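You operate a simulated robot arm through the tools that you are given. There is no shell and no other tool. Be economical: measure what you need, move in short steps, check, and stop when the job is done.

You are at the controls of a simulated two-armed robot. One attempt, no reset.

Task
Take the bath cleaner bottle and put it on the card seven. Fetch the blue cup and set it on the top of the low locker. Close the bench cupboard door. The order is free. Set down upright: bath cleaner bottle, blue cup.

Only the result counts: the job must be done as asked and must still hold three seconds after the hand-in. Knocking over, shifting, dropping, spilling or breaking anything else fails it.

Robot
Two 7-joint arms with two-finger parallel grippers on one trunk, on a base that drives. Base frame: it is fixed to the floor where the robot stands at the start and does not move with it; the origin is under the middle of the robot, x ahead of it, y to its left, z up. Readings come in m, degrees, newtons and seconds.
The left shoulder is at the start at [0.05, 0.161, 1.048], the right one opposite. With the tool pointing down near the work surface each hand reaches from about 0.1 to 0.52 m from the robot's upright axis, wherever it stands, measured 20 degrees to its own side. Places, roughly: bench cupboard door [0.2, 0.5, 0.5]; card seven [-0.5, -1.75, 0.75]; top of the low locker (15x49 cm) [-2.48, 0.52, 0.44]. Payload 3.43 kg a hand.
The tool frame of a hand sits at the grasp point between the pads (the TCP): z along the fingers, y along the line on which they close. The tips reach 0.03 m beyond it. Largest opening 0.094 m; finger width 0.028, thickness 0.01; the body of the gripper, 0.05 by 0.096 m, starts 0.055 m behind the TCP.
Orientation is that of the tool frame in the base frame, as a unit quaternion [x, y, z, w]. With the fingers straight down and closing along the base's y, the tool's x points along the base's -x, its y along +y and its z along -z.

Tools
- The arms move only by the tool send_rows. It takes "left_commands", "right_commands" or both (then of equal length, played together; a hand with none holds still); each is text: rows parted by semicolons, each of 7 numbers parted by spaces: the opening, from 0 (shut) to 1 (fully open), then the shift along the base's x, y, z in units of 200 mm (1.0 is 200 mm), then the turn, a rotation vector about the base's x, y, z in units of 180 degrees (1.0 is 180 degrees). In form: hand tx ty tz ax ay az; .... A call has 1 to 8 rows; each row is the pose to reach, as a shift and turn from the pose commanded when the call began. A call with a number of a shift or a turn outside -1 to 1 is refused whole. A row lasts 0.2 s, in which the tool goes at most 0.05 m and 8.6 degrees; a call with a longer step from one row to the next is refused whole, and so is a gripper value outside its range. A pose out of reach is approached as far as the arm can. The call stops where the force on the tool passes 40 N (or 10 N more than at its start, if that is more) or the arm is blocked; 0.2 s more then pass. Each finger travels about 0.045 m/s and halts on what it meets, pressing with about 36 N; the grip force reading is that of the motor and also rises with nothing between the fingers. The clock runs only during rows and for 0.2 s after the last one: add rows that repeat a pose to give the fingers time. It gives the time, the measured TCP pose, the force on the tool (base axes), the opening and the grip force at its end, in the units of the frame above (readings bear some noise), with the torque about the TCP (base axes, N m) and any sound that the robot's microphone picked up.
- Cameras (640 x 400 px; columns grow to the right, rows downward): "scene" is now at [0.0809, 0.0551, 1.142]; the picture's right is [0.75, -0.66, 0.00], its down [-0.47, -0.54, -0.69] and it looks along [0.46, 0.52, -0.72] (base axes); focal length 214 px, centre (320, 200). "left" rides on the left gripper at [0.076, -0.014, -0.102] in its tool frame; the picture's right is [0.18, 0.98, 0.00], its down [-0.75, 0.14, -0.64] and it looks along [-0.63, 0.12, 0.77] (tool axes); focal length 243 px, centre (320, 200). "right" rides on the right gripper at [0.076, 0.014, -0.102] in its tool frame; the picture's right is [-0.18, 0.98, 0.00], its down [-0.75, -0.14, -0.64] and it looks along [-0.63, -0.12, 0.77] (tool axes); focal length 243 px, centre (320, 200). There is no depth. A picture from a camera that has moved, and an enlarged one, comes with that camera's place and axes in the base frame and with its lens. The place of the scene camera against the robot may be out by one fixed shift of up to 0.025 m in any direction.
- capture(camera): a new picture of that camera. It takes no simulated time.
- raise_lower(by): slides the trunk up (or, below 0, down) by that many m; the arms and the scene camera ride with it, the base frame stays. It gives what a move gives, with no picture.
- roll_base(legs): drives the robot by 1 to 6 legs, each [ahead, left, turn to the left] in m, m and degrees, along the robot's own axes; the way and the turn of a leg run together, so that a leg with both is an arc; at most 1.5 m and 180 degrees a leg. The arms and the cameras ride along, it lands a little off, and it stops where it bumps. It gives what a move gives.
- turn_head(pan, tilt): turns the head with the scene camera to pan (to the left, within 80 degrees either way) and tilt (down, from -29 to 69), counted from straight ahead of the robot. It gives what a move gives.
- enlarge(camera, box): a new picture of the part [left, top, right, bottom] of that camera's present view, enlarged. It takes no simulated time.
- job_done(): hands the job in; it is judged then, once.

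Go step by step. Nothing tells you exact positions but the pictures and the camera data: compare them with the known pose of the tool, close in by small moves and look again before you grip or let go. The budget is 165 turns and 118 pictures, counting those below and the enlarged ones. Unless the task says otherwise, let go and move clear before handing in, and close with one line.

The tools are called after ">>>" by a JSON object that holds its "op" and its "data". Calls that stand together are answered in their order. send_rows: Moves the arms, as the interface text tells. Its arguments: {"type":"object","properties":{"left_commands":{"type":"string"},"right_commands":{"type":"string"}},"required":[]} The other tools are called the same way: raise_lower (by) slides the trunk up or down; roll_base (legs) drives the base; turn_head (pan, tilt) turns the head that bears the scene camera; capture (camera) takes a picture; enlarge (camera, box) takes an enlarged picture of a part of a camera's view; job_done () hands the job in.

At the start:

```text
t: 0.0
left_tcp_pos: [0.2785, 0.4226, 0.9118]
left_tool_rot: [0.0, 1.0, 0.0, 0.0]
left_ft_force: [0.1, 0.3, -0.3]
left_moment: [0.01, 0.01, 0.02]
left_width: 0.0941
left_finger_force: 0.1
right_tcp_pos: [0.4049, 0.0578, 0.9452]
right_tool_rot: [0.001, 1.0, 0.0, 0.0]
right_ft_force: [-0.1, -0.5, -0.1]
right_moment: [0.02, 0.02, -0.01]
right_width: 0.0942
right_finger_force: 0.1
trunk travel left (down, up): [-0.075, 0.192]
robot x, y, heading: [0.0011, -0.0021, 0.2]
head pan, tilt: [48.8, 46.0]
```

scene: 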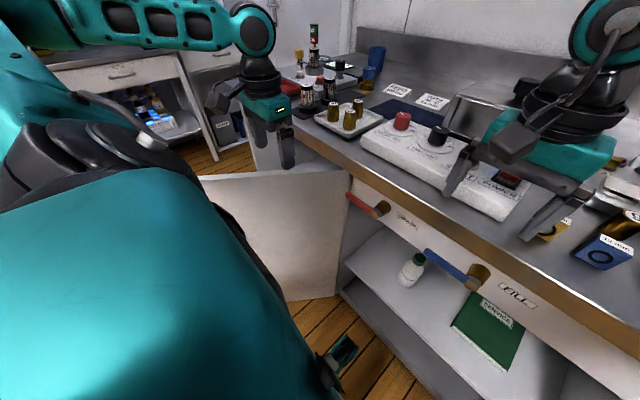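
right: 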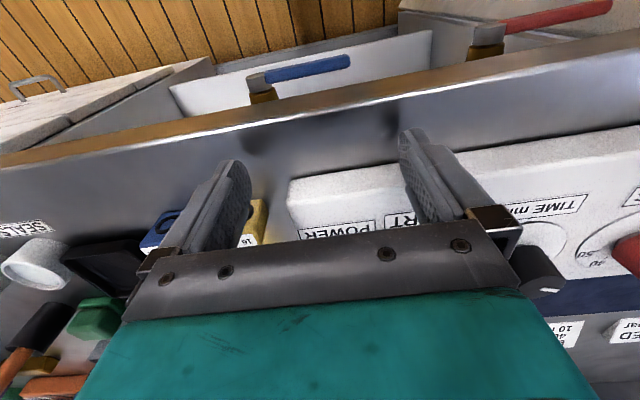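
left: 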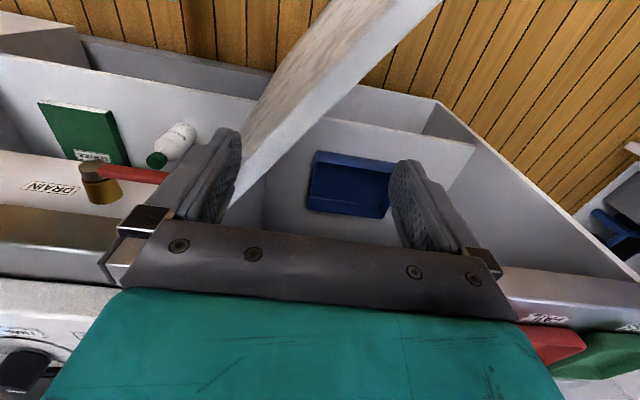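

I see a workbench ahead with a cupboard whose door stands open below the top. I'll look around first to find the cup, the bottle, the card and the locker.

>>> {"op": "turn_head", "data": {"pan": 0, "tilt": 35}}

>>> {"op": "capture", "data": {"camera": "scene"}}

>>> {"op": "turn_head", "data": {"pan": -75, "tilt": 25}}

>>> {"op": "capture", "data": {"camera": "scene"}}

>>> {"op": "turn_head", "data": {"pan": 75, "tilt": 25}}

>>> {"op": "capture", "data": {"camera": "scene"}}

```text
t: 1.2
left_tcp_pos: [0.2784, 0.4224, 0.9121]
left_tool_rot: [0.0, 1.0, 0.0, 0.0]
left_ft_force: [0.3, 0.0, -0.4]
left_moment: [-0.03, 0.0, -0.03]
left_width: 0.0941
left_finger_force: 0.1
right_tcp_pos: [0.4057, 0.0585, 0.9449]
right_tool_rot: [0.0, 1.0, -0.001, 0.0]
right_ft_force: [-0.1, 0.6, -0.5]
right_moment: [0.0, 0.03, -0.03]
right_width: 0.0942
right_finger_force: 0.0
trunk travel left (down, up): [-0.075, 0.192]
robot x, y, heading: [0.0007, -0.0009, -0.1]
head pan, tilt: [0.0, 35.0]
```

```text
114 pictures are left
camera scene: at [0.116, -0.0054, 1.1582], right [0.0, -1.0, 0.0], down [-0.57, 0.0, -0.82], along [0.82, 0.0, -0.57], focal length 214 px, centre (320, 200)
```

scene: 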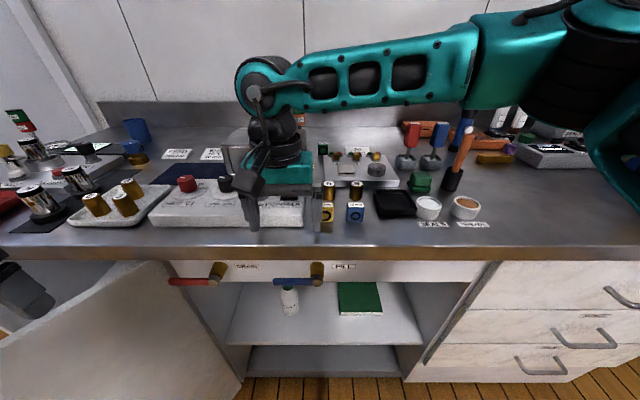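

```text
t: 2.6
left_tcp_pos: [0.2786, 0.4214, 0.9116]
left_tool_rot: [0.0, 1.0, 0.0, -0.001]
left_ft_force: [-1.1, -0.1, -0.3]
left_moment: [-0.02, -0.03, 0.01]
left_width: 0.094
left_finger_force: 0.2
right_tcp_pos: [0.4059, 0.0583, 0.9445]
right_tool_rot: [0.001, 1.0, 0.0, 0.0]
right_ft_force: [-0.3, -1.2, -0.2]
right_moment: [0.0, -0.01, 0.02]
right_width: 0.0941
right_finger_force: 0.0
trunk travel left (down, up): [-0.075, 0.192]
robot x, y, heading: [0.001, 0.0005, -0.1]
head pan, tilt: [-75.0, 25.0]
```

```text
113 pictures are left
camera scene: at [0.0518, -0.0945, 1.1739], right [-0.97, -0.26, 0.0], down [-0.11, 0.41, -0.91], along [0.24, -0.88, -0.42], focal length 214 px, centre (320, 200)
```

scene: 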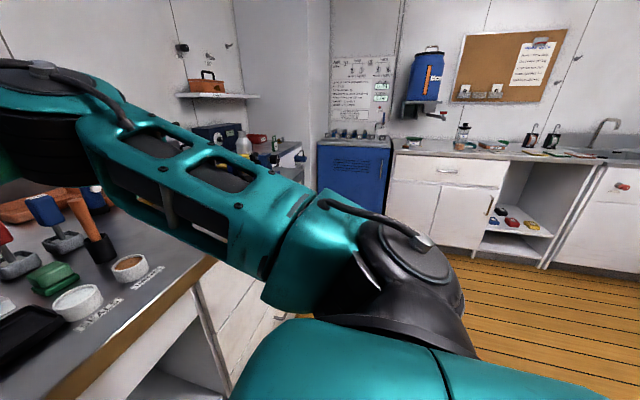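

```text
t: 5.0
left_tcp_pos: [0.2781, 0.423, 0.9121]
left_tool_rot: [0.0, 1.0, 0.0, 0.001]
left_ft_force: [0.2, 0.2, 1.4]
left_moment: [0.01, 0.01, 0.0]
left_width: 0.0942
left_finger_force: 0.0
right_tcp_pos: [0.4049, 0.059, 0.9447]
right_tool_rot: [0.001, 1.0, -0.001, 0.0]
right_ft_force: [0.1, -0.1, 0.3]
right_moment: [0.01, -0.02, 0.02]
right_width: 0.0942
right_finger_force: 0.0
trunk travel left (down, up): [-0.075, 0.192]
robot x, y, heading: [-0.0035, -0.0008, -0.1]
head pan, tilt: [75.0, 25.0]
```

```text
112 pictures are left
camera scene: at [0.0518, 0.0835, 1.1739], right [0.97, -0.26, 0.0], down [-0.11, -0.41, -0.91], along [0.23, 0.88, -0.42], focal length 214 px, centre (320, 200)
```

scene: 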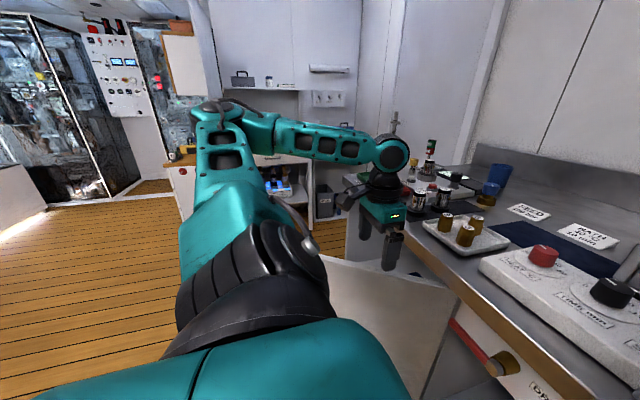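

Before moving I'll zoom in on the likely objects: the cup at the left rear of the bench, the bottle in the cupboard and the things along the far walls.

>>> {"op": "enlarge", "data": {"camera": "scene", "box": [340, 110, 640, 298]}}

>>> {"op": "turn_head", "data": {"pan": -78, "tilt": 20}}

>>> {"op": "enlarge", "data": {"camera": "scene", "box": [150, 60, 400, 216]}}

>>> {"op": "enlarge", "data": {"camera": "scene", "box": [390, 110, 640, 266]}}

>>> {"op": "turn_head", "data": {"pan": 15, "tilt": 40}}

>>> {"op": "enlarge", "data": {"camera": "scene", "box": [150, 200, 470, 400]}}

```text
2.13 times, centred on (490, 204) of scene
camera zoom: at [0.0518, 0.0835, 1.1739], right [0.97, -0.26, 0.0], down [-0.11, -0.41, -0.91], along [0.23, 0.88, -0.42], focal length 456 px, centre (-42, 192)
```

zoom: 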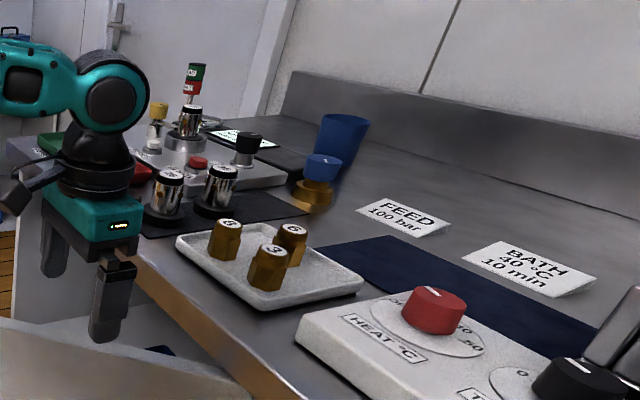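

```text
t: 7.4
left_tcp_pos: [0.2776, 0.4221, 0.9119]
left_tool_rot: [0.001, 1.0, 0.0, 0.0]
left_ft_force: [0.0, -0.5, -0.5]
left_moment: [0.04, 0.03, -0.04]
left_width: 0.0938
left_finger_force: 0.1
right_tcp_pos: [0.4052, 0.0579, 0.9449]
right_tool_rot: [0.001, 1.0, 0.0, 0.0]
right_ft_force: [0.0, 0.2, -0.8]
right_moment: [0.01, -0.01, 0.03]
right_width: 0.0942
right_finger_force: 0.1
trunk travel left (down, up): [-0.075, 0.192]
robot x, y, heading: [-0.0013, -0.0006, -0.1]
head pan, tilt: [-78.0, 20.0]
```

```text
2.56 times, centred on (275, 138) of scene
camera zoom: at [0.0473, -0.0966, 1.182], right [-0.98, -0.21, 0.0], down [-0.07, 0.33, -0.94], along [0.2, -0.92, -0.34], focal length 549 px, centre (435, 359)
```

zoom: 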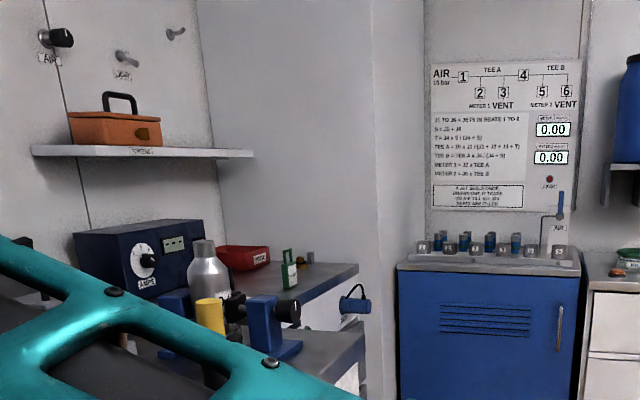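

```text
2.56 times, centred on (515, 188) of scene
camera zoom: at [0.0473, -0.0966, 1.182], right [-0.98, -0.21, 0.0], down [-0.07, 0.33, -0.94], along [0.2, -0.92, -0.34], focal length 549 px, centre (-179, 231)
```

zoom: 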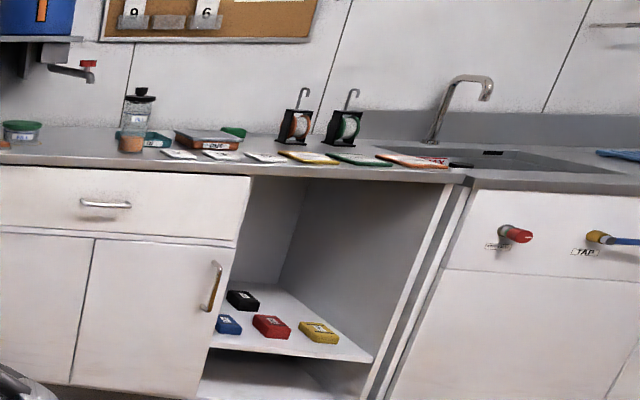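

```text
t: 9.1
left_tcp_pos: [0.2782, 0.4218, 0.9117]
left_tool_rot: [0.0, 1.0, 0.0, 0.001]
left_ft_force: [-0.1, 0.0, 0.4]
left_moment: [0.0, 0.0, 0.01]
left_width: 0.0939
left_finger_force: 0.0
right_tcp_pos: [0.4063, 0.0592, 0.9447]
right_tool_rot: [0.001, 1.0, 0.001, 0.0]
right_ft_force: [0.1, 0.1, -0.6]
right_moment: [0.0, -0.03, -0.01]
right_width: 0.0942
right_finger_force: 0.0
trunk travel left (down, up): [-0.075, 0.192]
robot x, y, heading: [0.0016, 0.0021, 0.0]
head pan, tilt: [15.0, 40.0]
```

```text
2.00 times, centred on (310, 300) of scene
camera zoom: at [0.11, 0.0164, 1.1506], right [0.26, -0.97, 0.0], down [-0.62, -0.17, -0.77], along [0.74, 0.2, -0.64], focal length 429 px, centre (340, 0)
```

zoom: 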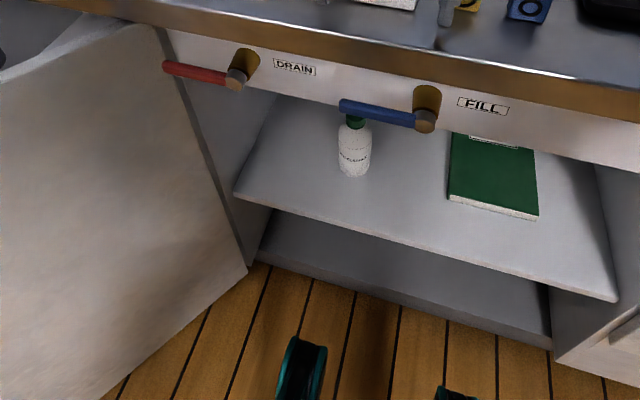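

The bottle on the cupboard shelf is a candidate, so I'll read its label.

>>> {"op": "enlarge", "data": {"camera": "scene", "box": [300, 245, 364, 285]}}

>>> {"op": "capture", "data": {"camera": "scene"}}

```text
10.00 times, centred on (332, 265) of scene
camera zoom: at [0.11, 0.0164, 1.1506], right [0.26, -0.97, 0.0], down [-0.62, -0.17, -0.77], along [0.74, 0.2, -0.64], focal length 2145 px, centre (200, -450)
```

zoom: 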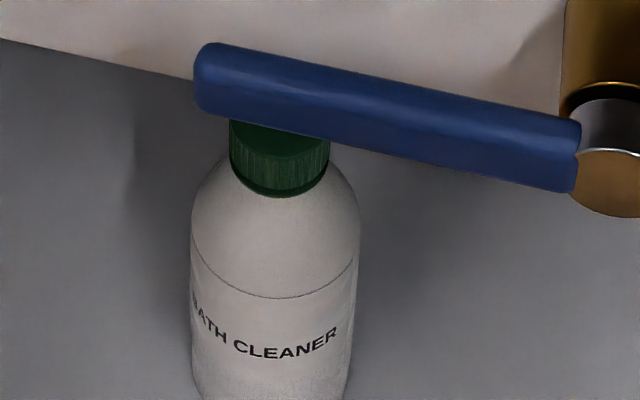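

```text
106 pictures are left
camera scene: at [0.11, 0.0164, 1.1506], right [0.26, -0.97, 0.0], down [-0.62, -0.17, -0.77], along [0.74, 0.2, -0.64], focal length 214 px, centre (320, 200)
```

scene: 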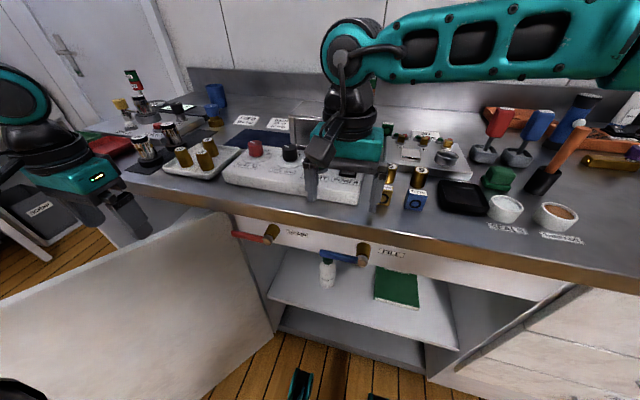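

The label reads BATH CLEANER, so that is the bottle. I'll raise the trunk to get a second viewpoint for depth.

>>> {"op": "raise_lower", "data": {"by": 0.18}}

>>> {"op": "capture", "data": {"camera": "scene"}}

```text
t: 11.1
left_tcp_pos: [0.2776, 0.4211, 1.0916]
left_tool_rot: [0.0, 1.0, -0.002, -0.001]
left_ft_force: [0.2, -0.4, 0.2]
left_moment: [0.01, 0.01, -0.01]
left_width: 0.094
left_finger_force: 0.1
right_tcp_pos: [0.405, 0.0583, 1.125]
right_tool_rot: [0.001, 1.0, 0.0, 0.0]
right_ft_force: [-0.4, -0.3, 0.4]
right_moment: [0.01, -0.02, 0.01]
right_width: 0.0939
right_finger_force: 0.0
trunk travel left (down, up): [-0.255, 0.012]
robot x, y, heading: [0.0006, 0.0011, -0.1]
head pan, tilt: [15.0, 40.0]
```

```text
105 pictures are left
camera scene: at [0.1101, 0.0166, 1.3306], right [0.26, -0.97, 0.0], down [-0.62, -0.17, -0.77], along [0.74, 0.2, -0.64], focal length 214 px, centre (320, 200)
```

scene: 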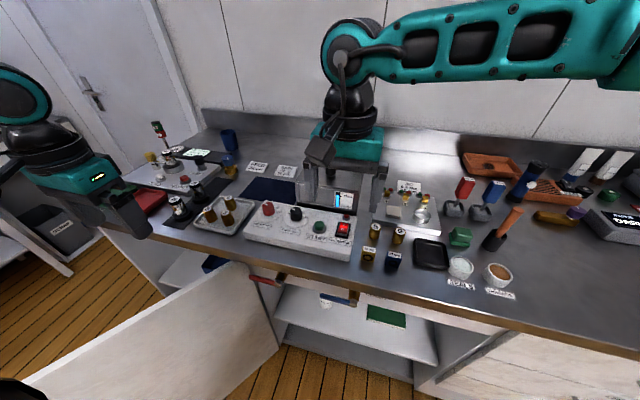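

The bottle stands on the shelf at roughly (0.50, 0.09, 0.4). The blue cup is at the rear left of the bench, near (0.90, 0.67, 0.9). I'll back off to get the hands clear of the bench and look at the door and shelf.

>>> {"op": "roll_base", "data": {"legs": [[-0.5, 0, 0]]}}

>>> {"op": "capture", "data": {"camera": "scene"}}

```text
t: 14.0
left_tcp_pos: [-0.2239, 0.4218, 1.0931]
left_tool_rot: [0.0, 1.0, -0.001, 0.0]
left_ft_force: [-0.6, 0.3, 0.0]
left_moment: [0.0, -0.04, 0.03]
left_width: 0.0939
left_finger_force: 0.0
right_tcp_pos: [-0.0971, 0.0581, 1.1255]
right_tool_rot: [0.001, 1.0, 0.0, 0.0]
right_ft_force: [0.3, -0.1, 0.0]
right_moment: [0.0, -0.03, -0.01]
right_width: 0.0942
right_finger_force: 0.1
trunk travel left (down, up): [-0.255, 0.012]
robot x, y, heading: [-0.5043, 0.0007, 0.0]
head pan, tilt: [15.0, 40.0]
```

```text
104 pictures are left
camera scene: at [-0.3929, 0.0165, 1.3307], right [0.26, -0.97, 0.0], down [-0.62, -0.17, -0.77], along [0.74, 0.2, -0.64], focal length 214 px, centre (320, 200)
```

scene: 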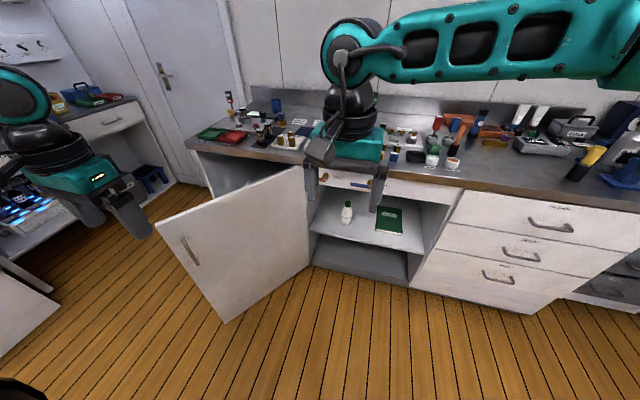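

This view makes the layout clear. The door belongs to the left compartment: it is hinged at about (0.40, 0.31), its free edge is at about (-0.08, 0.65), and its handle side faces me, so I can close it by pushing forward. I'll lower the trunk, shut the left fingers and tilt that hand.

>>> {"op": "raise_lower", "data": {"by": -0.2}}

>>> {"op": "send_rows", "data": {"left_commands": "0 0 0 -0.15 0 -0.04 0; 0 0 0 -0.3 0 -0.08 0; 0 0 0 -0.45 0 -0.12 0; 0 0 0 -0.6 0 -0.16 0; 0 0 0 -0.75 0 -0.2 0; 0 0 0 -0.9 0 -0.24 0; 0 0 0 -1 0 -0.25 0"}}

>>> {"op": "turn_head", "data": {"pan": 40, "tilt": 35}}

>>> {"op": "capture", "data": {"camera": "scene"}}

```text
t: 16.2
left_tcp_pos: [-0.2248, 0.4224, 0.8921]
left_tool_rot: [-0.001, 1.0, 0.0, -0.001]
left_ft_force: [0.3, -0.4, 0.1]
left_moment: [-0.01, -0.01, -0.01]
left_width: 0.0939
left_finger_force: 0.0
right_tcp_pos: [-0.0969, 0.0591, 0.9252]
right_tool_rot: [0.001, 1.0, 0.0, 0.001]
right_ft_force: [0.8, -1.3, -0.1]
right_moment: [-0.01, 0.0, 0.01]
right_width: 0.094
right_finger_force: 0.1
trunk travel left (down, up): [-0.055, 0.212]
robot x, y, heading: [-0.4993, 0.0008, 0.3]
head pan, tilt: [15.0, 40.0]
```

```text
t: 17.8
left_tcp_pos: [-0.2243, 0.4223, 0.6905]
left_tool_rot: [0.0, 0.924, -0.001, 0.383]
left_ft_force: [-1.0, -0.8, -1.1]
left_moment: [0.03, -0.01, 0.03]
left_width: 0.0
left_finger_force: 33.4
right_tcp_pos: [-0.0976, 0.0583, 0.9237]
right_tool_rot: [0.0, 1.0, 0.0, 0.0]
right_ft_force: [-0.8, -0.2, 0.2]
right_moment: [0.02, 0.0, 0.02]
right_width: 0.094
right_finger_force: 0.1
trunk travel left (down, up): [-0.055, 0.212]
robot x, y, heading: [-0.5035, -0.0041, -0.1]
head pan, tilt: [15.0, 40.0]
```

```text
t: 18.7
left_tcp_pos: [-0.2248, 0.4231, 0.692]
left_tool_rot: [0.001, 0.924, -0.001, 0.382]
left_ft_force: [0.2, -0.1, 0.0]
left_moment: [0.04, -0.02, -0.01]
left_width: 0.0
left_finger_force: 33.2
right_tcp_pos: [-0.0971, 0.0594, 0.9239]
right_tool_rot: [0.001, 1.0, 0.0, 0.0]
right_ft_force: [0.9, -0.3, 1.1]
right_moment: [0.01, -0.04, -0.01]
right_width: 0.0938
right_finger_force: 0.1
trunk travel left (down, up): [-0.055, 0.212]
robot x, y, heading: [-0.503, -0.004, 0.1]
head pan, tilt: [40.0, 35.0]
```

```text
103 pictures are left
camera scene: at [-0.4071, 0.051, 1.1382], right [0.64, -0.77, 0.0], down [-0.44, -0.37, -0.82], along [0.63, 0.53, -0.57], focal length 214 px, centre (320, 200)
```

scene: 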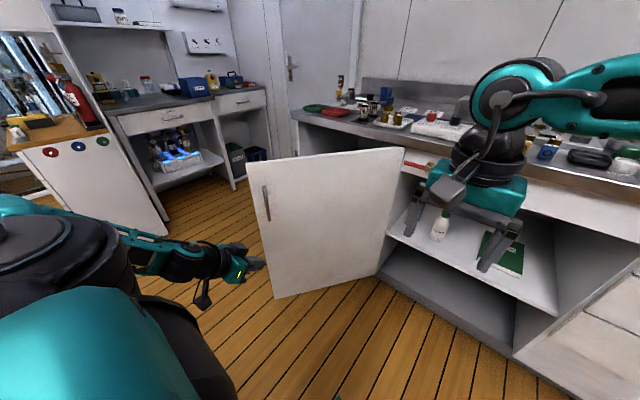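

The left hand is clear of the door. I'll bring it lower and inward, below the handle height, then drive nearer.

>>> {"op": "send_rows", "data": {"left_commands": "0 0 -0.15 -0.15 0 0 0; 0 0 -0.3 -0.3 0 0 0; 0 0 -0.45 -0.45 0 0 0; 0 0 -0.6 -0.6 0 0 0; 0 0 -0.75 -0.75 0 0 0; 0 0 -0.85 -0.9 0 0 0"}}

>>> {"op": "roll_base", "data": {"legs": [[0.12, 0.25, 0]]}}

>>> {"op": "capture", "data": {"camera": "scene"}}

```text
t: 20.1
left_tcp_pos: [-0.2213, 0.2522, 0.5139]
left_tool_rot: [-0.001, 0.924, 0.001, 0.383]
left_ft_force: [0.7, -0.3, 0.1]
left_moment: [0.01, 0.01, 0.03]
left_width: 0.0001
left_finger_force: 33.3
right_tcp_pos: [-0.0967, 0.0591, 0.9249]
right_tool_rot: [0.001, 1.0, -0.001, -0.001]
right_ft_force: [0.0, 0.0, 0.7]
right_moment: [0.0, 0.0, -0.02]
right_width: 0.094
right_finger_force: 0.1
trunk travel left (down, up): [-0.055, 0.212]
robot x, y, heading: [-0.5057, -0.0015, -0.1]
head pan, tilt: [40.0, 35.0]
```

```text
t: 22.0
left_tcp_pos: [-0.1066, 0.5058, 0.5133]
left_tool_rot: [-0.004, 0.923, 0.001, 0.384]
left_ft_force: [0.3, 0.4, 0.3]
left_moment: [-0.03, -0.03, 0.01]
left_width: 0.0001
left_finger_force: 32.5
right_tcp_pos: [0.0192, 0.3128, 0.9249]
right_tool_rot: [-0.003, 1.0, 0.0, -0.001]
right_ft_force: [0.0, 0.0, 0.4]
right_moment: [-0.03, 0.03, 0.01]
right_width: 0.094
right_finger_force: 0.0
trunk travel left (down, up): [-0.055, 0.212]
robot x, y, heading: [-0.3885, 0.2491, 0.0]
head pan, tilt: [40.0, 35.0]
```

```text
102 pictures are left
camera scene: at [-0.291, 0.303, 1.1382], right [0.65, -0.76, 0.0], down [-0.44, -0.37, -0.82], along [0.62, 0.53, -0.57], focal length 214 px, centre (320, 200)
```

scene: 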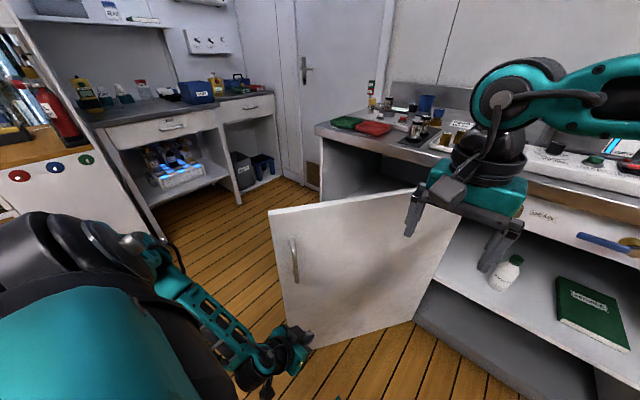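

The left hand is in front of the door face, below the handle. I'll push forward and left with it, and lift the right hand out of the way.

>>> {"op": "send_rows", "data": {"left_commands": "0 0.2 0.02 0 0 0 0; 0 0.4 0.06 0 0 0 0; 0 0.6 0.12 0 0 0 0; 0 0.8 0.22 0 0 0 0; 0 0.95 0.38 0 0 0 0; 0 1 0.45 0 0 0 0", "right_commands": "1 -0.1 -0.1 0.1 0 0 0; 1 -0.2 -0.2 0.2 0 0 0; 1 -0.3 -0.3 0.3 0 0 0; 1 -0.4 -0.4 0.4 0 0 0; 1 -0.5 -0.5 0.5 0 0 0; 1 -0.6 -0.6 0.6 0 0 0"}}

>>> {"op": "capture", "data": {"camera": "scene"}}

```text
t: 23.4
left_tcp_pos: [0.0955, 0.5937, 0.5126]
left_tool_rot: [-0.004, 0.924, 0.002, 0.383]
left_ft_force: [0.1, 0.5, 0.1]
left_moment: [-0.02, 0.0, -0.01]
left_width: 0.0
left_finger_force: 33.2
right_tcp_pos: [-0.1017, 0.1922, 1.0423]
right_tool_rot: [-0.003, 1.0, 0.0, 0.001]
right_ft_force: [-0.1, 0.2, -0.6]
right_moment: [0.0, -0.04, 0.05]
right_width: 0.0939
right_finger_force: 0.2
trunk travel left (down, up): [-0.055, 0.212]
robot x, y, heading: [-0.3872, 0.2514, 0.4]
head pan, tilt: [40.0, 35.0]
```

```text
101 pictures are left
camera scene: at [-0.291, 0.3029, 1.1382], right [0.65, -0.76, 0.0], down [-0.44, -0.37, -0.82], along [0.62, 0.53, -0.57], focal length 214 px, centre (320, 200)
```

scene: 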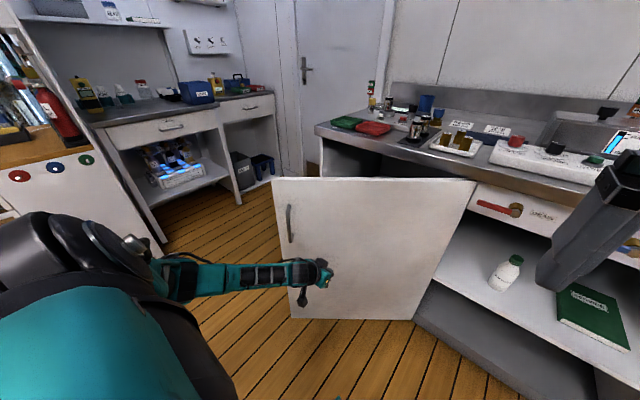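

The door swings easily. I'll keep pushing by driving the base forward and left with the hand held against the door.

>>> {"op": "roll_base", "data": {"legs": [[0.2, 0.15, 0]]}}

>>> {"op": "capture", "data": {"camera": "scene"}}

```text
t: 25.2
left_tcp_pos: [0.2881, 0.7498, 0.512]
left_tool_rot: [-0.006, 0.924, 0.002, 0.383]
left_ft_force: [0.1, 1.0, -0.6]
left_moment: [-0.03, 0.0, 0.02]
left_width: 0.0
left_finger_force: 33.1
right_tcp_pos: [0.0959, 0.3475, 1.0427]
right_tool_rot: [-0.005, 1.0, 0.0, 0.0]
right_ft_force: [-0.3, -0.2, -0.2]
right_moment: [-0.03, -0.01, -0.02]
right_width: 0.094
right_finger_force: 0.1
trunk travel left (down, up): [-0.055, 0.212]
robot x, y, heading: [-0.1903, 0.4023, 1.1]
head pan, tilt: [40.0, 35.0]
```

```text
100 pictures are left
camera scene: at [-0.0947, 0.4555, 1.1381], right [0.65, -0.76, 0.0], down [-0.43, -0.37, -0.82], along [0.62, 0.54, -0.57], focal length 214 px, centre (320, 200)
```

scene: 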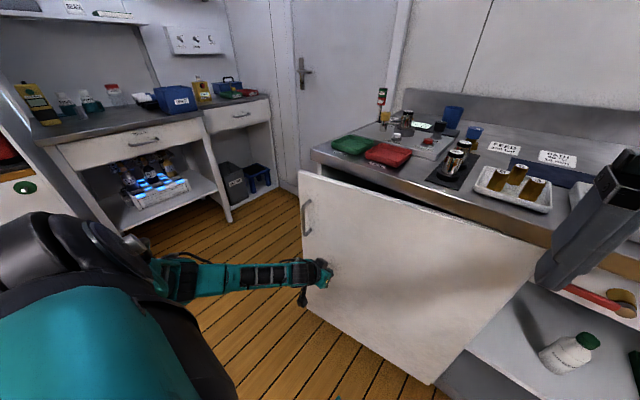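

The door is nearly shut. I'll push the last part with the arm.

>>> {"op": "send_rows", "data": {"left_commands": "0 0.15 0 0 0 0 0; 0 0.3 0 0 0 0 0; 0 0.4 0 0 0 0 0; 0 0.5 0 0 0 0 0; 0 0.6 0 0 0 0 0; 0 0.7 0 0 0 0 0; 0 0.8 0 0 0 0 0"}}

>>> {"op": "capture", "data": {"camera": "scene"}}

```text
t: 26.1
left_tcp_pos: [0.3598, 0.7505, 0.5067]
left_tool_rot: [-0.006, 0.927, 0.004, 0.375]
left_ft_force: [-16.9, 0.3, 13.9]
left_moment: [0.0, -0.4, -0.06]
left_width: 0.0
left_finger_force: 33.1
right_tcp_pos: [0.0959, 0.3472, 1.0423]
right_tool_rot: [-0.007, 1.0, 0.0, -0.001]
right_ft_force: [0.7, 0.9, -0.2]
right_moment: [-0.01, 0.01, 0.01]
right_width: 0.094
right_finger_force: 0.0
trunk travel left (down, up): [-0.055, 0.212]
robot x, y, heading: [-0.1925, 0.4019, 0.8]
head pan, tilt: [40.0, 35.0]
stopped in row 4 (left hand): the force on the tool passed its limit (the readings are from after the stop); the commanded pose is now the measured one
```

```text
99 pictures are left
camera scene: at [-0.0952, 0.4557, 1.1382], right [0.65, -0.76, 0.0], down [-0.43, -0.38, -0.82], along [0.62, 0.54, -0.57], focal length 214 px, centre (320, 200)
```

scene: 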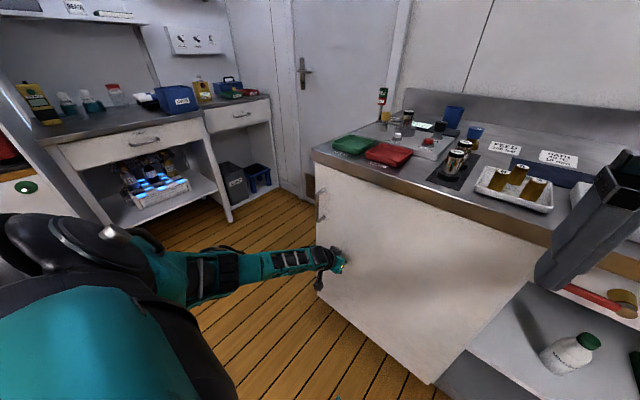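

The door looks shut. I'll pull the left hand back and raise it, then study the blue cup.

>>> {"op": "send_rows", "data": {"left_commands": "0 -0.2 -0.05 0 0 0 0; 0 -0.4 -0.1 0 0 0 0; 0 -0.6 -0.15 0 0 0 0; 0 -0.8 -0.2 0 0 0 0; 0 -1 -0.25 0.1 0 0 0; 0.3 -1 -0.25 0.35 0 0 0; 0.7 -1 -0.25 0.6 0 0 0; 1 -1 -0.25 0.85 0 0 0"}}

>>> {"op": "send_rows", "data": {"left_commands": "1 0 0 0.25 0 0 0; 1 0 0 0.5 0 0 0; 1 0 0 0.75 0 0 0; 1 0 0 1 0 0 0"}}

>>> {"op": "turn_head", "data": {"pan": 20, "tilt": 30}}

>>> {"op": "capture", "data": {"camera": "scene"}}

>>> {"op": "raise_lower", "data": {"by": 0.2}}

>>> {"op": "capture", "data": {"camera": "scene"}}

```text
t: 27.9
left_tcp_pos: [0.1601, 0.6996, 0.6756]
left_tool_rot: [-0.006, 0.927, 0.003, 0.375]
left_ft_force: [0.3, -0.3, 0.0]
left_moment: [-0.02, 0.05, -0.04]
left_width: 0.0658
left_finger_force: 0.1
right_tcp_pos: [0.0959, 0.3474, 1.0429]
right_tool_rot: [-0.007, 1.0, 0.0, 0.0]
right_ft_force: [0.0, 0.2, 0.5]
right_moment: [0.03, -0.02, -0.01]
right_width: 0.0938
right_finger_force: 0.1
trunk travel left (down, up): [-0.055, 0.212]
robot x, y, heading: [-0.1893, 0.4014, 1.0]
head pan, tilt: [40.0, 35.0]
```

```text
t: 28.9
left_tcp_pos: [0.1969, 0.7112, 0.8792]
left_tool_rot: [-0.006, 0.927, 0.003, 0.376]
left_ft_force: [0.9, 0.5, 0.7]
left_moment: [-0.01, 0.04, -0.01]
left_width: 0.0938
left_finger_force: 0.0
left hand out of reach, approached as far as the arm can: row 2, 3, 4
right_tcp_pos: [0.0948, 0.3477, 1.0437]
right_tool_rot: [-0.008, 1.0, 0.0, 0.0]
right_ft_force: [-0.1, -0.6, -0.5]
right_moment: [0.03, -0.02, 0.0]
right_width: 0.094
right_finger_force: 0.0
trunk travel left (down, up): [-0.055, 0.212]
robot x, y, heading: [-0.1878, 0.4056, 0.9]
head pan, tilt: [40.0, 35.0]
```

```text
t: 29.7
left_tcp_pos: [0.197, 0.7119, 0.8779]
left_tool_rot: [-0.007, 0.927, 0.003, 0.375]
left_ft_force: [0.3, 0.2, 0.3]
left_moment: [0.01, -0.02, 0.0]
left_width: 0.0939
left_finger_force: 0.0
right_tcp_pos: [0.0957, 0.3483, 1.0438]
right_tool_rot: [-0.007, 1.0, 0.001, 0.001]
right_ft_force: [-0.4, -0.1, 0.0]
right_moment: [0.02, -0.02, 0.01]
right_width: 0.0941
right_finger_force: 0.1
trunk travel left (down, up): [-0.055, 0.212]
robot x, y, heading: [-0.1887, 0.4043, 1.1]
head pan, tilt: [20.0, 30.0]
```

```text
98 pictures are left
camera scene: at [-0.0773, 0.4303, 1.146], right [0.36, -0.93, 0.0], down [-0.47, -0.18, -0.87], along [0.81, 0.31, -0.5], focal length 214 px, centre (320, 200)
```

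scene: 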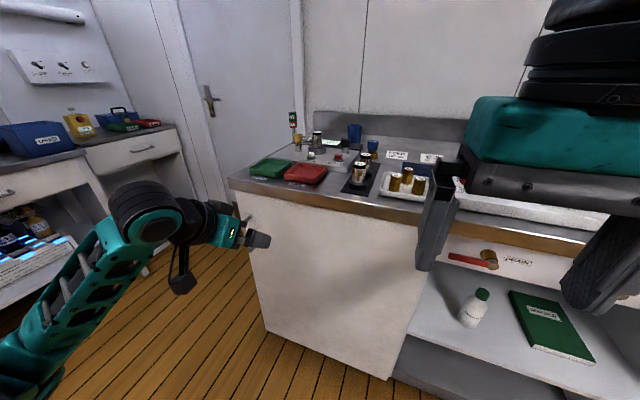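

```text
t: 31.9
left_tcp_pos: [0.1971, 0.7121, 1.0787]
left_tool_rot: [-0.007, 0.927, 0.003, 0.375]
left_ft_force: [0.1, -0.7, -0.4]
left_moment: [0.01, 0.01, -0.01]
left_width: 0.0939
left_finger_force: 0.0
right_tcp_pos: [0.0952, 0.3474, 1.2435]
right_tool_rot: [-0.007, 1.0, 0.0, 0.001]
right_ft_force: [-0.4, 0.3, -0.1]
right_moment: [0.03, -0.02, -0.02]
right_width: 0.0942
right_finger_force: 0.0
trunk travel left (down, up): [-0.255, 0.012]
robot x, y, heading: [-0.1894, 0.405, 1.0]
head pan, tilt: [20.0, 30.0]
```

```text
97 pictures are left
camera scene: at [-0.0772, 0.4302, 1.3459], right [0.36, -0.93, 0.0], down [-0.47, -0.18, -0.87], along [0.81, 0.31, -0.5], focal length 214 px, centre (320, 200)
```

scene: 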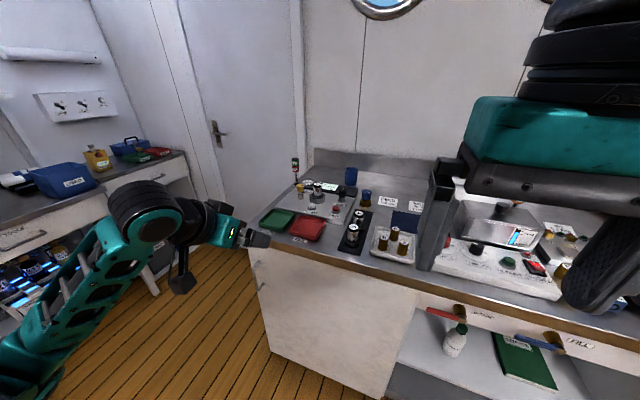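

The cup is at about (0.86, 0.64). I'll zoom in to see the cup and what stands around it.

>>> {"op": "enlarge", "data": {"camera": "scene", "box": [250, 150, 450, 275]}}

>>> {"op": "capture", "data": {"camera": "left"}}

```text
3.20 times, centred on (350, 212) of scene
camera zoom: at [-0.0772, 0.4302, 1.3459], right [0.36, -0.93, 0.0], down [-0.47, -0.18, -0.87], along [0.81, 0.31, -0.5], focal length 686 px, centre (224, 160)
```

zoom: 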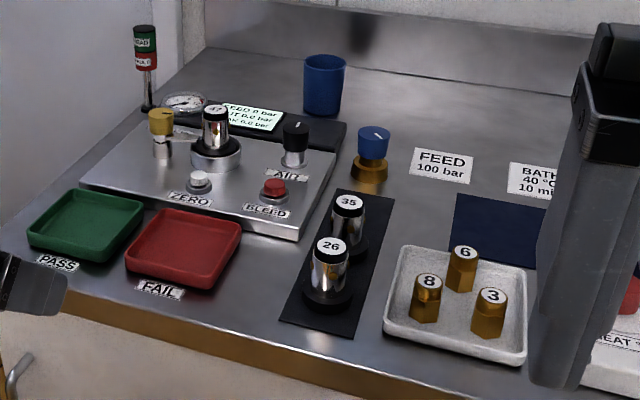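

```text
95 pictures are left
camera left: at [0.0723, 0.696, 1.0984], right [-0.15, 0.98, -0.13], down [0.09, 0.14, 0.99], along [0.98, 0.13, -0.11], focal length 243 px, centre (320, 200)
```

left: 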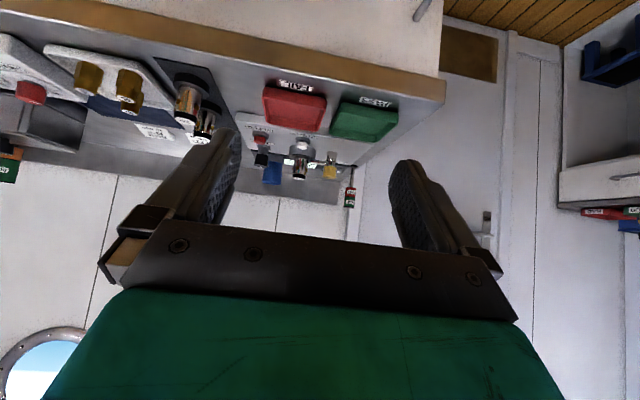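

The cup is about 6.5 cm wide and stands behind the instrument panel and the brass-and-blue dial, so I'll come at it from above at 45°. I'll drive up to the bench and refine its position with the wrist camera.

>>> {"op": "roll_base", "data": {"legs": [[0.17, 0.03, -1]]}}

>>> {"op": "capture", "data": {"camera": "left"}}

>>> {"op": "capture", "data": {"camera": "scene"}}

```text
t: 33.4
left_tcp_pos: [0.3694, 0.7347, 1.0788]
left_tool_rot: [0.004, 0.927, -0.001, 0.376]
left_ft_force: [0.2, 0.3, -0.9]
left_moment: [-0.01, -0.01, 0.03]
left_width: 0.094
left_finger_force: 0.0
right_tcp_pos: [0.2608, 0.3711, 1.2421]
right_tool_rot: [0.005, 1.0, 0.0, 0.0]
right_ft_force: [0.7, -1.0, 0.0]
right_moment: [0.02, 0.02, 0.06]
right_width: 0.0941
right_finger_force: 0.1
trunk travel left (down, up): [-0.255, 0.012]
robot x, y, heading: [-0.024, 0.4312, -0.5]
head pan, tilt: [20.0, 30.0]
```

```text
94 pictures are left
camera left: at [0.2444, 0.7207, 1.0982], right [-0.12, 0.98, -0.13], down [0.1, 0.14, 0.99], along [0.99, 0.11, -0.11], focal length 243 px, centre (320, 200)
```

left: 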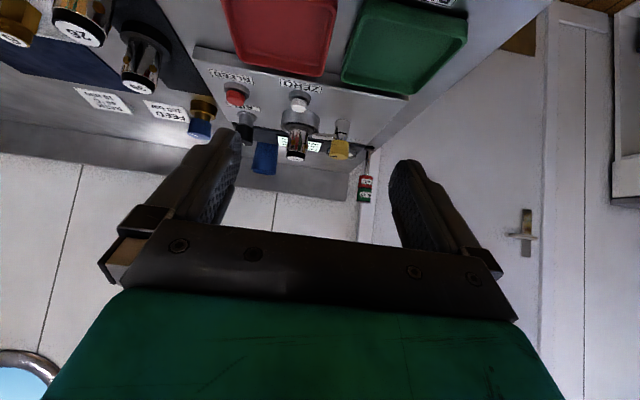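

```text
93 pictures are left
camera scene: at [0.0896, 0.458, 1.3459], right [0.34, -0.94, 0.0], down [-0.47, -0.17, -0.87], along [0.82, 0.29, -0.5], focal length 214 px, centre (320, 200)
```

scene: 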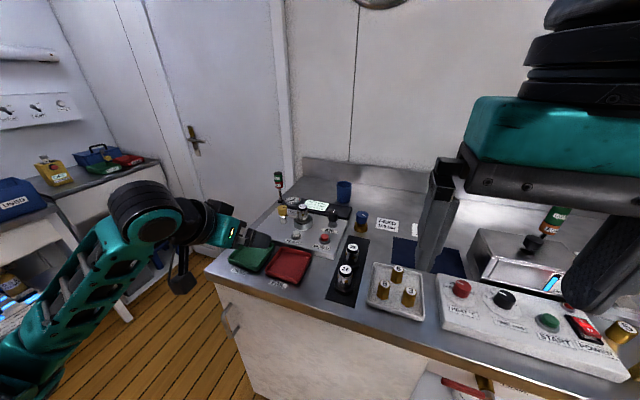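

The views agree on the cup being at about (0.86, 0.63), with its mid-height near z 0.93. I'll bring the hand in at that y, high up, and look again.

>>> {"op": "send_rows", "data": {"left_commands": "1 0.2 -0.1 0 0 0 0; 1 0.4 -0.2 0 0 0 0; 1 0.6 -0.3 0 0 0 0; 1 0.8 -0.4 0 0 0 0; 1 1 -0.5 0 0 0 0"}}

>>> {"op": "send_rows", "data": {"left_commands": "1 0.2 0 0 0 0 0; 1 0.35 0 0 0 0 0; 1 0.5 0 0 0 0 0"}}

>>> {"op": "capture", "data": {"camera": "left"}}

>>> {"op": "capture", "data": {"camera": "scene"}}

```text
t: 34.5
left_tcp_pos: [0.571, 0.634, 1.0754]
left_tool_rot: [0.003, 0.927, -0.001, 0.376]
left_ft_force: [1.0, 0.1, 0.3]
left_moment: [-0.02, 0.0, -0.02]
left_width: 0.094
left_finger_force: 0.1
right_tcp_pos: [0.2598, 0.3724, 1.2435]
right_tool_rot: [0.005, 1.0, 0.0, 0.0]
right_ft_force: [0.2, -0.1, 0.5]
right_moment: [0.02, 0.03, 0.0]
right_width: 0.094
right_finger_force: 0.0
trunk travel left (down, up): [-0.255, 0.012]
robot x, y, heading: [-0.0206, 0.4348, -0.6]
head pan, tilt: [20.0, 30.0]
```

```text
t: 35.4
left_tcp_pos: [0.6687, 0.6344, 1.0755]
left_tool_rot: [0.005, 0.927, -0.002, 0.376]
left_ft_force: [0.8, 0.3, -0.4]
left_moment: [-0.01, 0.01, 0.0]
left_width: 0.0942
left_finger_force: 0.0
right_tcp_pos: [0.2593, 0.3716, 1.2433]
right_tool_rot: [0.004, 1.0, 0.0, 0.0]
right_ft_force: [-0.1, 0.5, 0.1]
right_moment: [-0.02, -0.01, 0.0]
right_width: 0.094
right_finger_force: 0.0
trunk travel left (down, up): [-0.255, 0.012]
robot x, y, heading: [-0.0265, 0.4336, -0.1]
head pan, tilt: [20.0, 30.0]
```

```text
92 pictures are left
camera left: at [0.5433, 0.6217, 1.0952], right [-0.12, 0.98, -0.13], down [0.1, 0.14, 0.99], along [0.99, 0.11, -0.11], focal length 243 px, centre (320, 200)
```

left: 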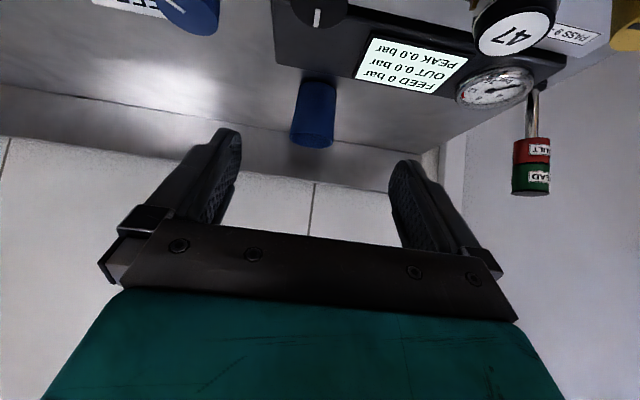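

```text
91 pictures are left
camera scene: at [0.0893, 0.4576, 1.3459], right [0.34, -0.94, 0.0], down [-0.47, -0.17, -0.87], along [0.82, 0.29, -0.5], focal length 214 px, centre (320, 200)
```

scene: 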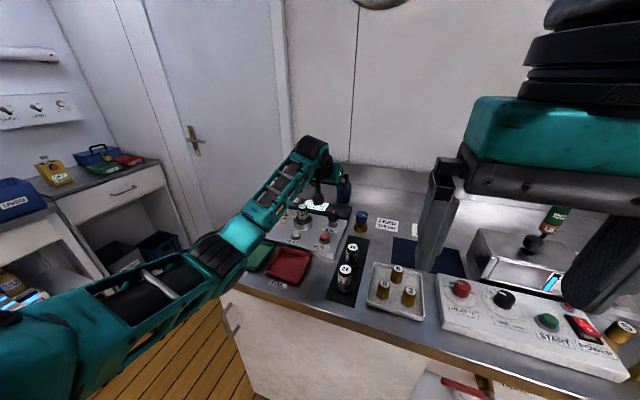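

The cup is now at about (0.835, 0.632, 0.95). I'll descend along the finger axis halfway, then look.

>>> {"op": "send_rows", "data": {"left_commands": "1 0.2 0 0 0 0 0; 1 0.35 0 -0.12 0 0 0; 1 0.5 0 -0.28 0 0 0"}}

>>> {"op": "capture", "data": {"camera": "left"}}

>>> {"op": "enlarge", "data": {"camera": "scene", "box": [270, 120, 430, 220]}}

```text
t: 36.1
left_tcp_pos: [0.7506, 0.6292, 1.0201]
left_tool_rot: [0.005, 0.927, -0.002, 0.376]
left_ft_force: [-0.3, 0.4, 0.0]
left_moment: [-0.01, 0.03, 0.02]
left_width: 0.0941
left_finger_force: 0.1
left hand out of reach, approached as far as the arm can: row 3
right_tcp_pos: [0.26, 0.3721, 1.2432]
right_tool_rot: [0.004, 1.0, 0.0, 0.001]
right_ft_force: [0.0, -0.1, -0.2]
right_moment: [0.01, 0.03, 0.0]
right_width: 0.0941
right_finger_force: 0.2
trunk travel left (down, up): [-0.255, 0.012]
robot x, y, heading: [-0.0259, 0.4341, -0.3]
head pan, tilt: [20.0, 30.0]
```

```text
90 pictures are left
camera left: at [0.6251, 0.6158, 1.0404], right [-0.12, 0.98, -0.13], down [0.09, 0.14, 0.99], along [0.99, 0.11, -0.11], focal length 243 px, centre (320, 200)
```

left: 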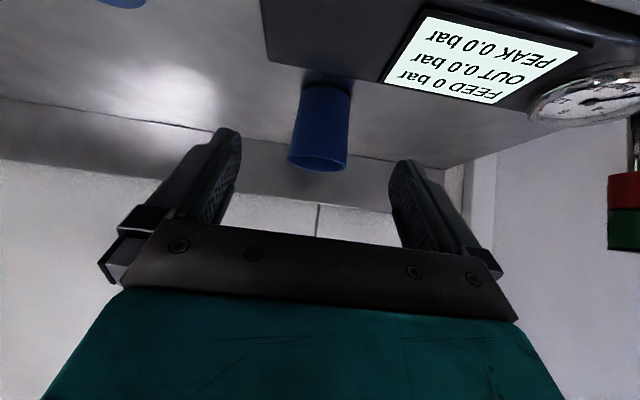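

```text
4.00 times, centred on (350, 170) of scene
camera zoom: at [0.0892, 0.4581, 1.3459], right [0.34, -0.94, 0.0], down [-0.47, -0.17, -0.87], along [0.82, 0.29, -0.5], focal length 858 px, centre (200, 320)
```

zoom: 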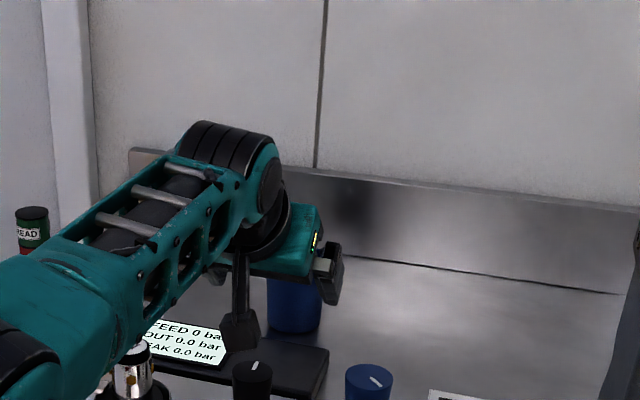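

The arm is at full stretch here, so the base needs to be closer. I'll pull the hand back a little and drive forward 0.09 m.

>>> {"op": "send_rows", "data": {"left_commands": "1 -0.2 0 0.05 0 0 0; 1 -0.35 0 0.1 0 0 0"}}

>>> {"op": "roll_base", "data": {"legs": [[0.09, 0, 0]]}}

>>> {"op": "capture", "data": {"camera": "left"}}

```text
t: 36.8
left_tcp_pos: [0.6838, 0.6305, 1.0406]
left_tool_rot: [0.004, 0.927, 0.0, 0.375]
left_ft_force: [-0.5, 0.9, 0.5]
left_moment: [0.02, -0.01, -0.01]
left_width: 0.094
left_finger_force: 0.0
right_tcp_pos: [0.2587, 0.372, 1.2419]
right_tool_rot: [0.005, 1.0, -0.001, -0.001]
right_ft_force: [-0.9, -0.1, 0.3]
right_moment: [-0.01, 0.0, 0.01]
right_width: 0.0941
right_finger_force: 0.0
trunk travel left (down, up): [-0.255, 0.012]
robot x, y, heading: [-0.0255, 0.4354, -0.3]
head pan, tilt: [20.0, 30.0]
```

```text
t: 37.9
left_tcp_pos: [0.7764, 0.6294, 1.0388]
left_tool_rot: [0.005, 0.927, -0.001, 0.374]
left_ft_force: [0.0, 0.2, -0.1]
left_moment: [-0.03, -0.02, 0.02]
left_width: 0.0938
left_finger_force: 0.1
right_tcp_pos: [0.3526, 0.3714, 1.2423]
right_tool_rot: [0.005, 1.0, -0.001, 0.0]
right_ft_force: [0.4, 0.0, -0.5]
right_moment: [-0.01, 0.08, 0.01]
right_width: 0.0939
right_finger_force: 0.0
trunk travel left (down, up): [-0.255, 0.012]
robot x, y, heading: [0.0681, 0.4348, -0.6]
head pan, tilt: [20.0, 30.0]
```

```text
88 pictures are left
camera left: at [0.6513, 0.6156, 1.0587], right [-0.12, 0.98, -0.13], down [0.1, 0.14, 0.99], along [0.99, 0.11, -0.11], focal length 243 px, centre (320, 200)
```

left: 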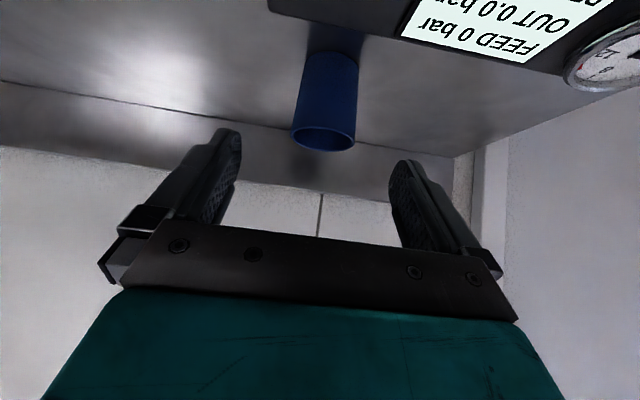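

The views now agree on (0.84, 0.632), with mid-height 0.95 and the rim near 0.987. I'll move in along the diagonal to straddle the cup.

>>> {"op": "send_rows", "data": {"left_commands": "1 0.1 0 -0.14 0 0 0; 1 0.2 0.005 -0.28 0 0 0; 1 0.3 0.01 -0.4 0 0 0"}}

>>> {"op": "capture", "data": {"camera": "left"}}

```text
t: 38.7
left_tcp_pos: [0.8364, 0.6306, 0.9636]
left_tool_rot: [0.006, 0.925, -0.002, 0.379]
left_ft_force: [1.7, -0.1, 0.6]
left_moment: [0.01, 0.08, -0.02]
left_width: 0.0942
left_finger_force: 0.1
right_tcp_pos: [0.3511, 0.37, 1.2434]
right_tool_rot: [0.005, 1.0, 0.001, 0.0]
right_ft_force: [-0.2, -0.7, -0.4]
right_moment: [0.02, 0.0, -0.01]
right_width: 0.0939
right_finger_force: 0.0
trunk travel left (down, up): [-0.255, 0.012]
robot x, y, heading: [0.0665, 0.4356, -0.6]
head pan, tilt: [20.0, 30.0]
```

```text
87 pictures are left
camera left: at [0.7108, 0.617, 0.9821], right [-0.12, 0.98, -0.13], down [0.09, 0.14, 0.99], along [0.99, 0.11, -0.11], focal length 243 px, centre (320, 200)
```

left: 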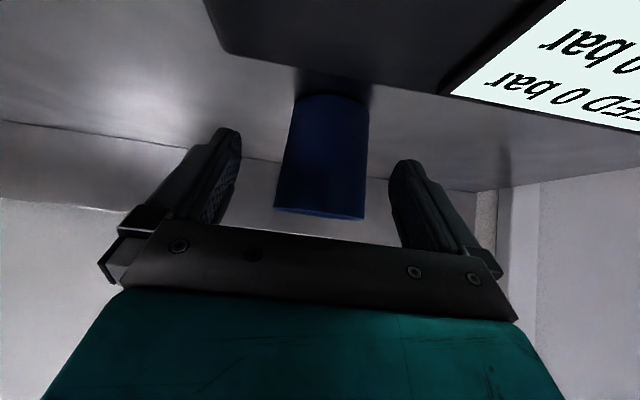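

The cup's axis looks about 2 to 3 cm further on than the grasp point, so I'll advance a little more and then close.

>>> {"op": "send_rows", "data": {"left_commands": "1 0.06 0 -0.02 0 0 0; 1 0.12 0 -0.04 0 0 0"}}

>>> {"op": "capture", "data": {"camera": "left"}}

```text
t: 39.3
left_tcp_pos: [0.837, 0.6318, 0.9626]
left_tool_rot: [0.006, 0.926, -0.002, 0.376]
left_ft_force: [4.7, -0.9, 6.6]
left_moment: [-0.05, 1.09, 0.15]
left_width: 0.0944
left_finger_force: 0.0
left hand out of reach, approached as far as the arm can: row 1, 2
right_tcp_pos: [0.3509, 0.3704, 1.2427]
right_tool_rot: [0.005, 1.0, -0.001, 0.0]
right_ft_force: [-0.1, 0.3, -0.7]
right_moment: [-0.02, 0.01, -0.02]
right_width: 0.0942
right_finger_force: 0.1
trunk travel left (down, up): [-0.255, 0.012]
robot x, y, heading: [0.0691, 0.4331, -0.5]
head pan, tilt: [20.0, 30.0]
```

```text
86 pictures are left
camera left: at [0.7109, 0.6182, 0.9817], right [-0.12, 0.98, -0.13], down [0.09, 0.14, 0.99], along [0.99, 0.11, -0.11], focal length 243 px, centre (320, 200)
```

left: 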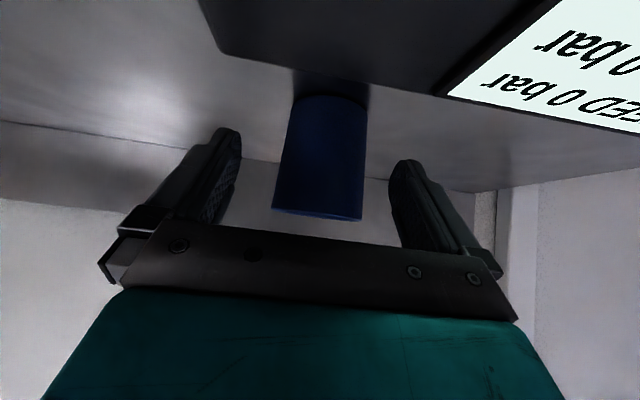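

I feel a light upward force, so something may be touching. I'll look from the scene camera before going on.

>>> {"op": "enlarge", "data": {"camera": "scene", "box": [260, 130, 420, 230]}}

>>> {"op": "turn_head", "data": {"pan": 20, "tilt": 30}}

```text
4.00 times, centred on (340, 180) of scene
camera zoom: at [0.1806, 0.4567, 1.3461], right [0.33, -0.94, 0.0], down [-0.47, -0.17, -0.87], along [0.82, 0.29, -0.5], focal length 858 px, centre (240, 280)
```

zoom: 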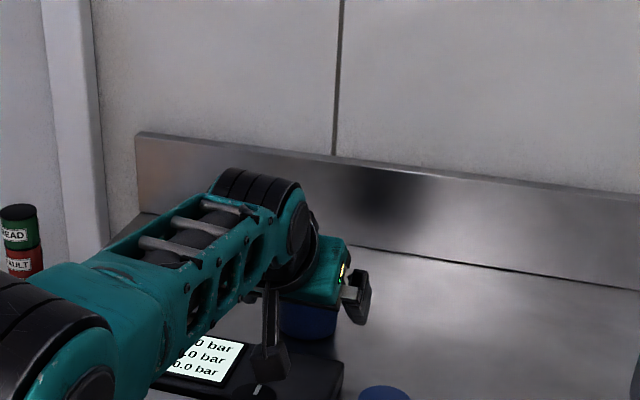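

```text
t: 39.9
left_tcp_pos: [0.8368, 0.6314, 0.9628]
left_tool_rot: [0.004, 0.926, -0.001, 0.377]
left_ft_force: [7.2, -1.4, 10.8]
left_moment: [-0.07, 1.69, 0.22]
left_width: 0.094
left_finger_force: 0.0
right_tcp_pos: [0.3505, 0.3694, 1.2433]
right_tool_rot: [0.005, 1.0, -0.001, 0.0]
right_ft_force: [-0.4, 0.0, 0.2]
right_moment: [0.0, 0.01, 0.0]
right_width: 0.094
right_finger_force: 0.0
trunk travel left (down, up): [-0.255, 0.012]
robot x, y, heading: [0.0695, 0.4287, -0.4]
head pan, tilt: [20.0, 30.0]
```

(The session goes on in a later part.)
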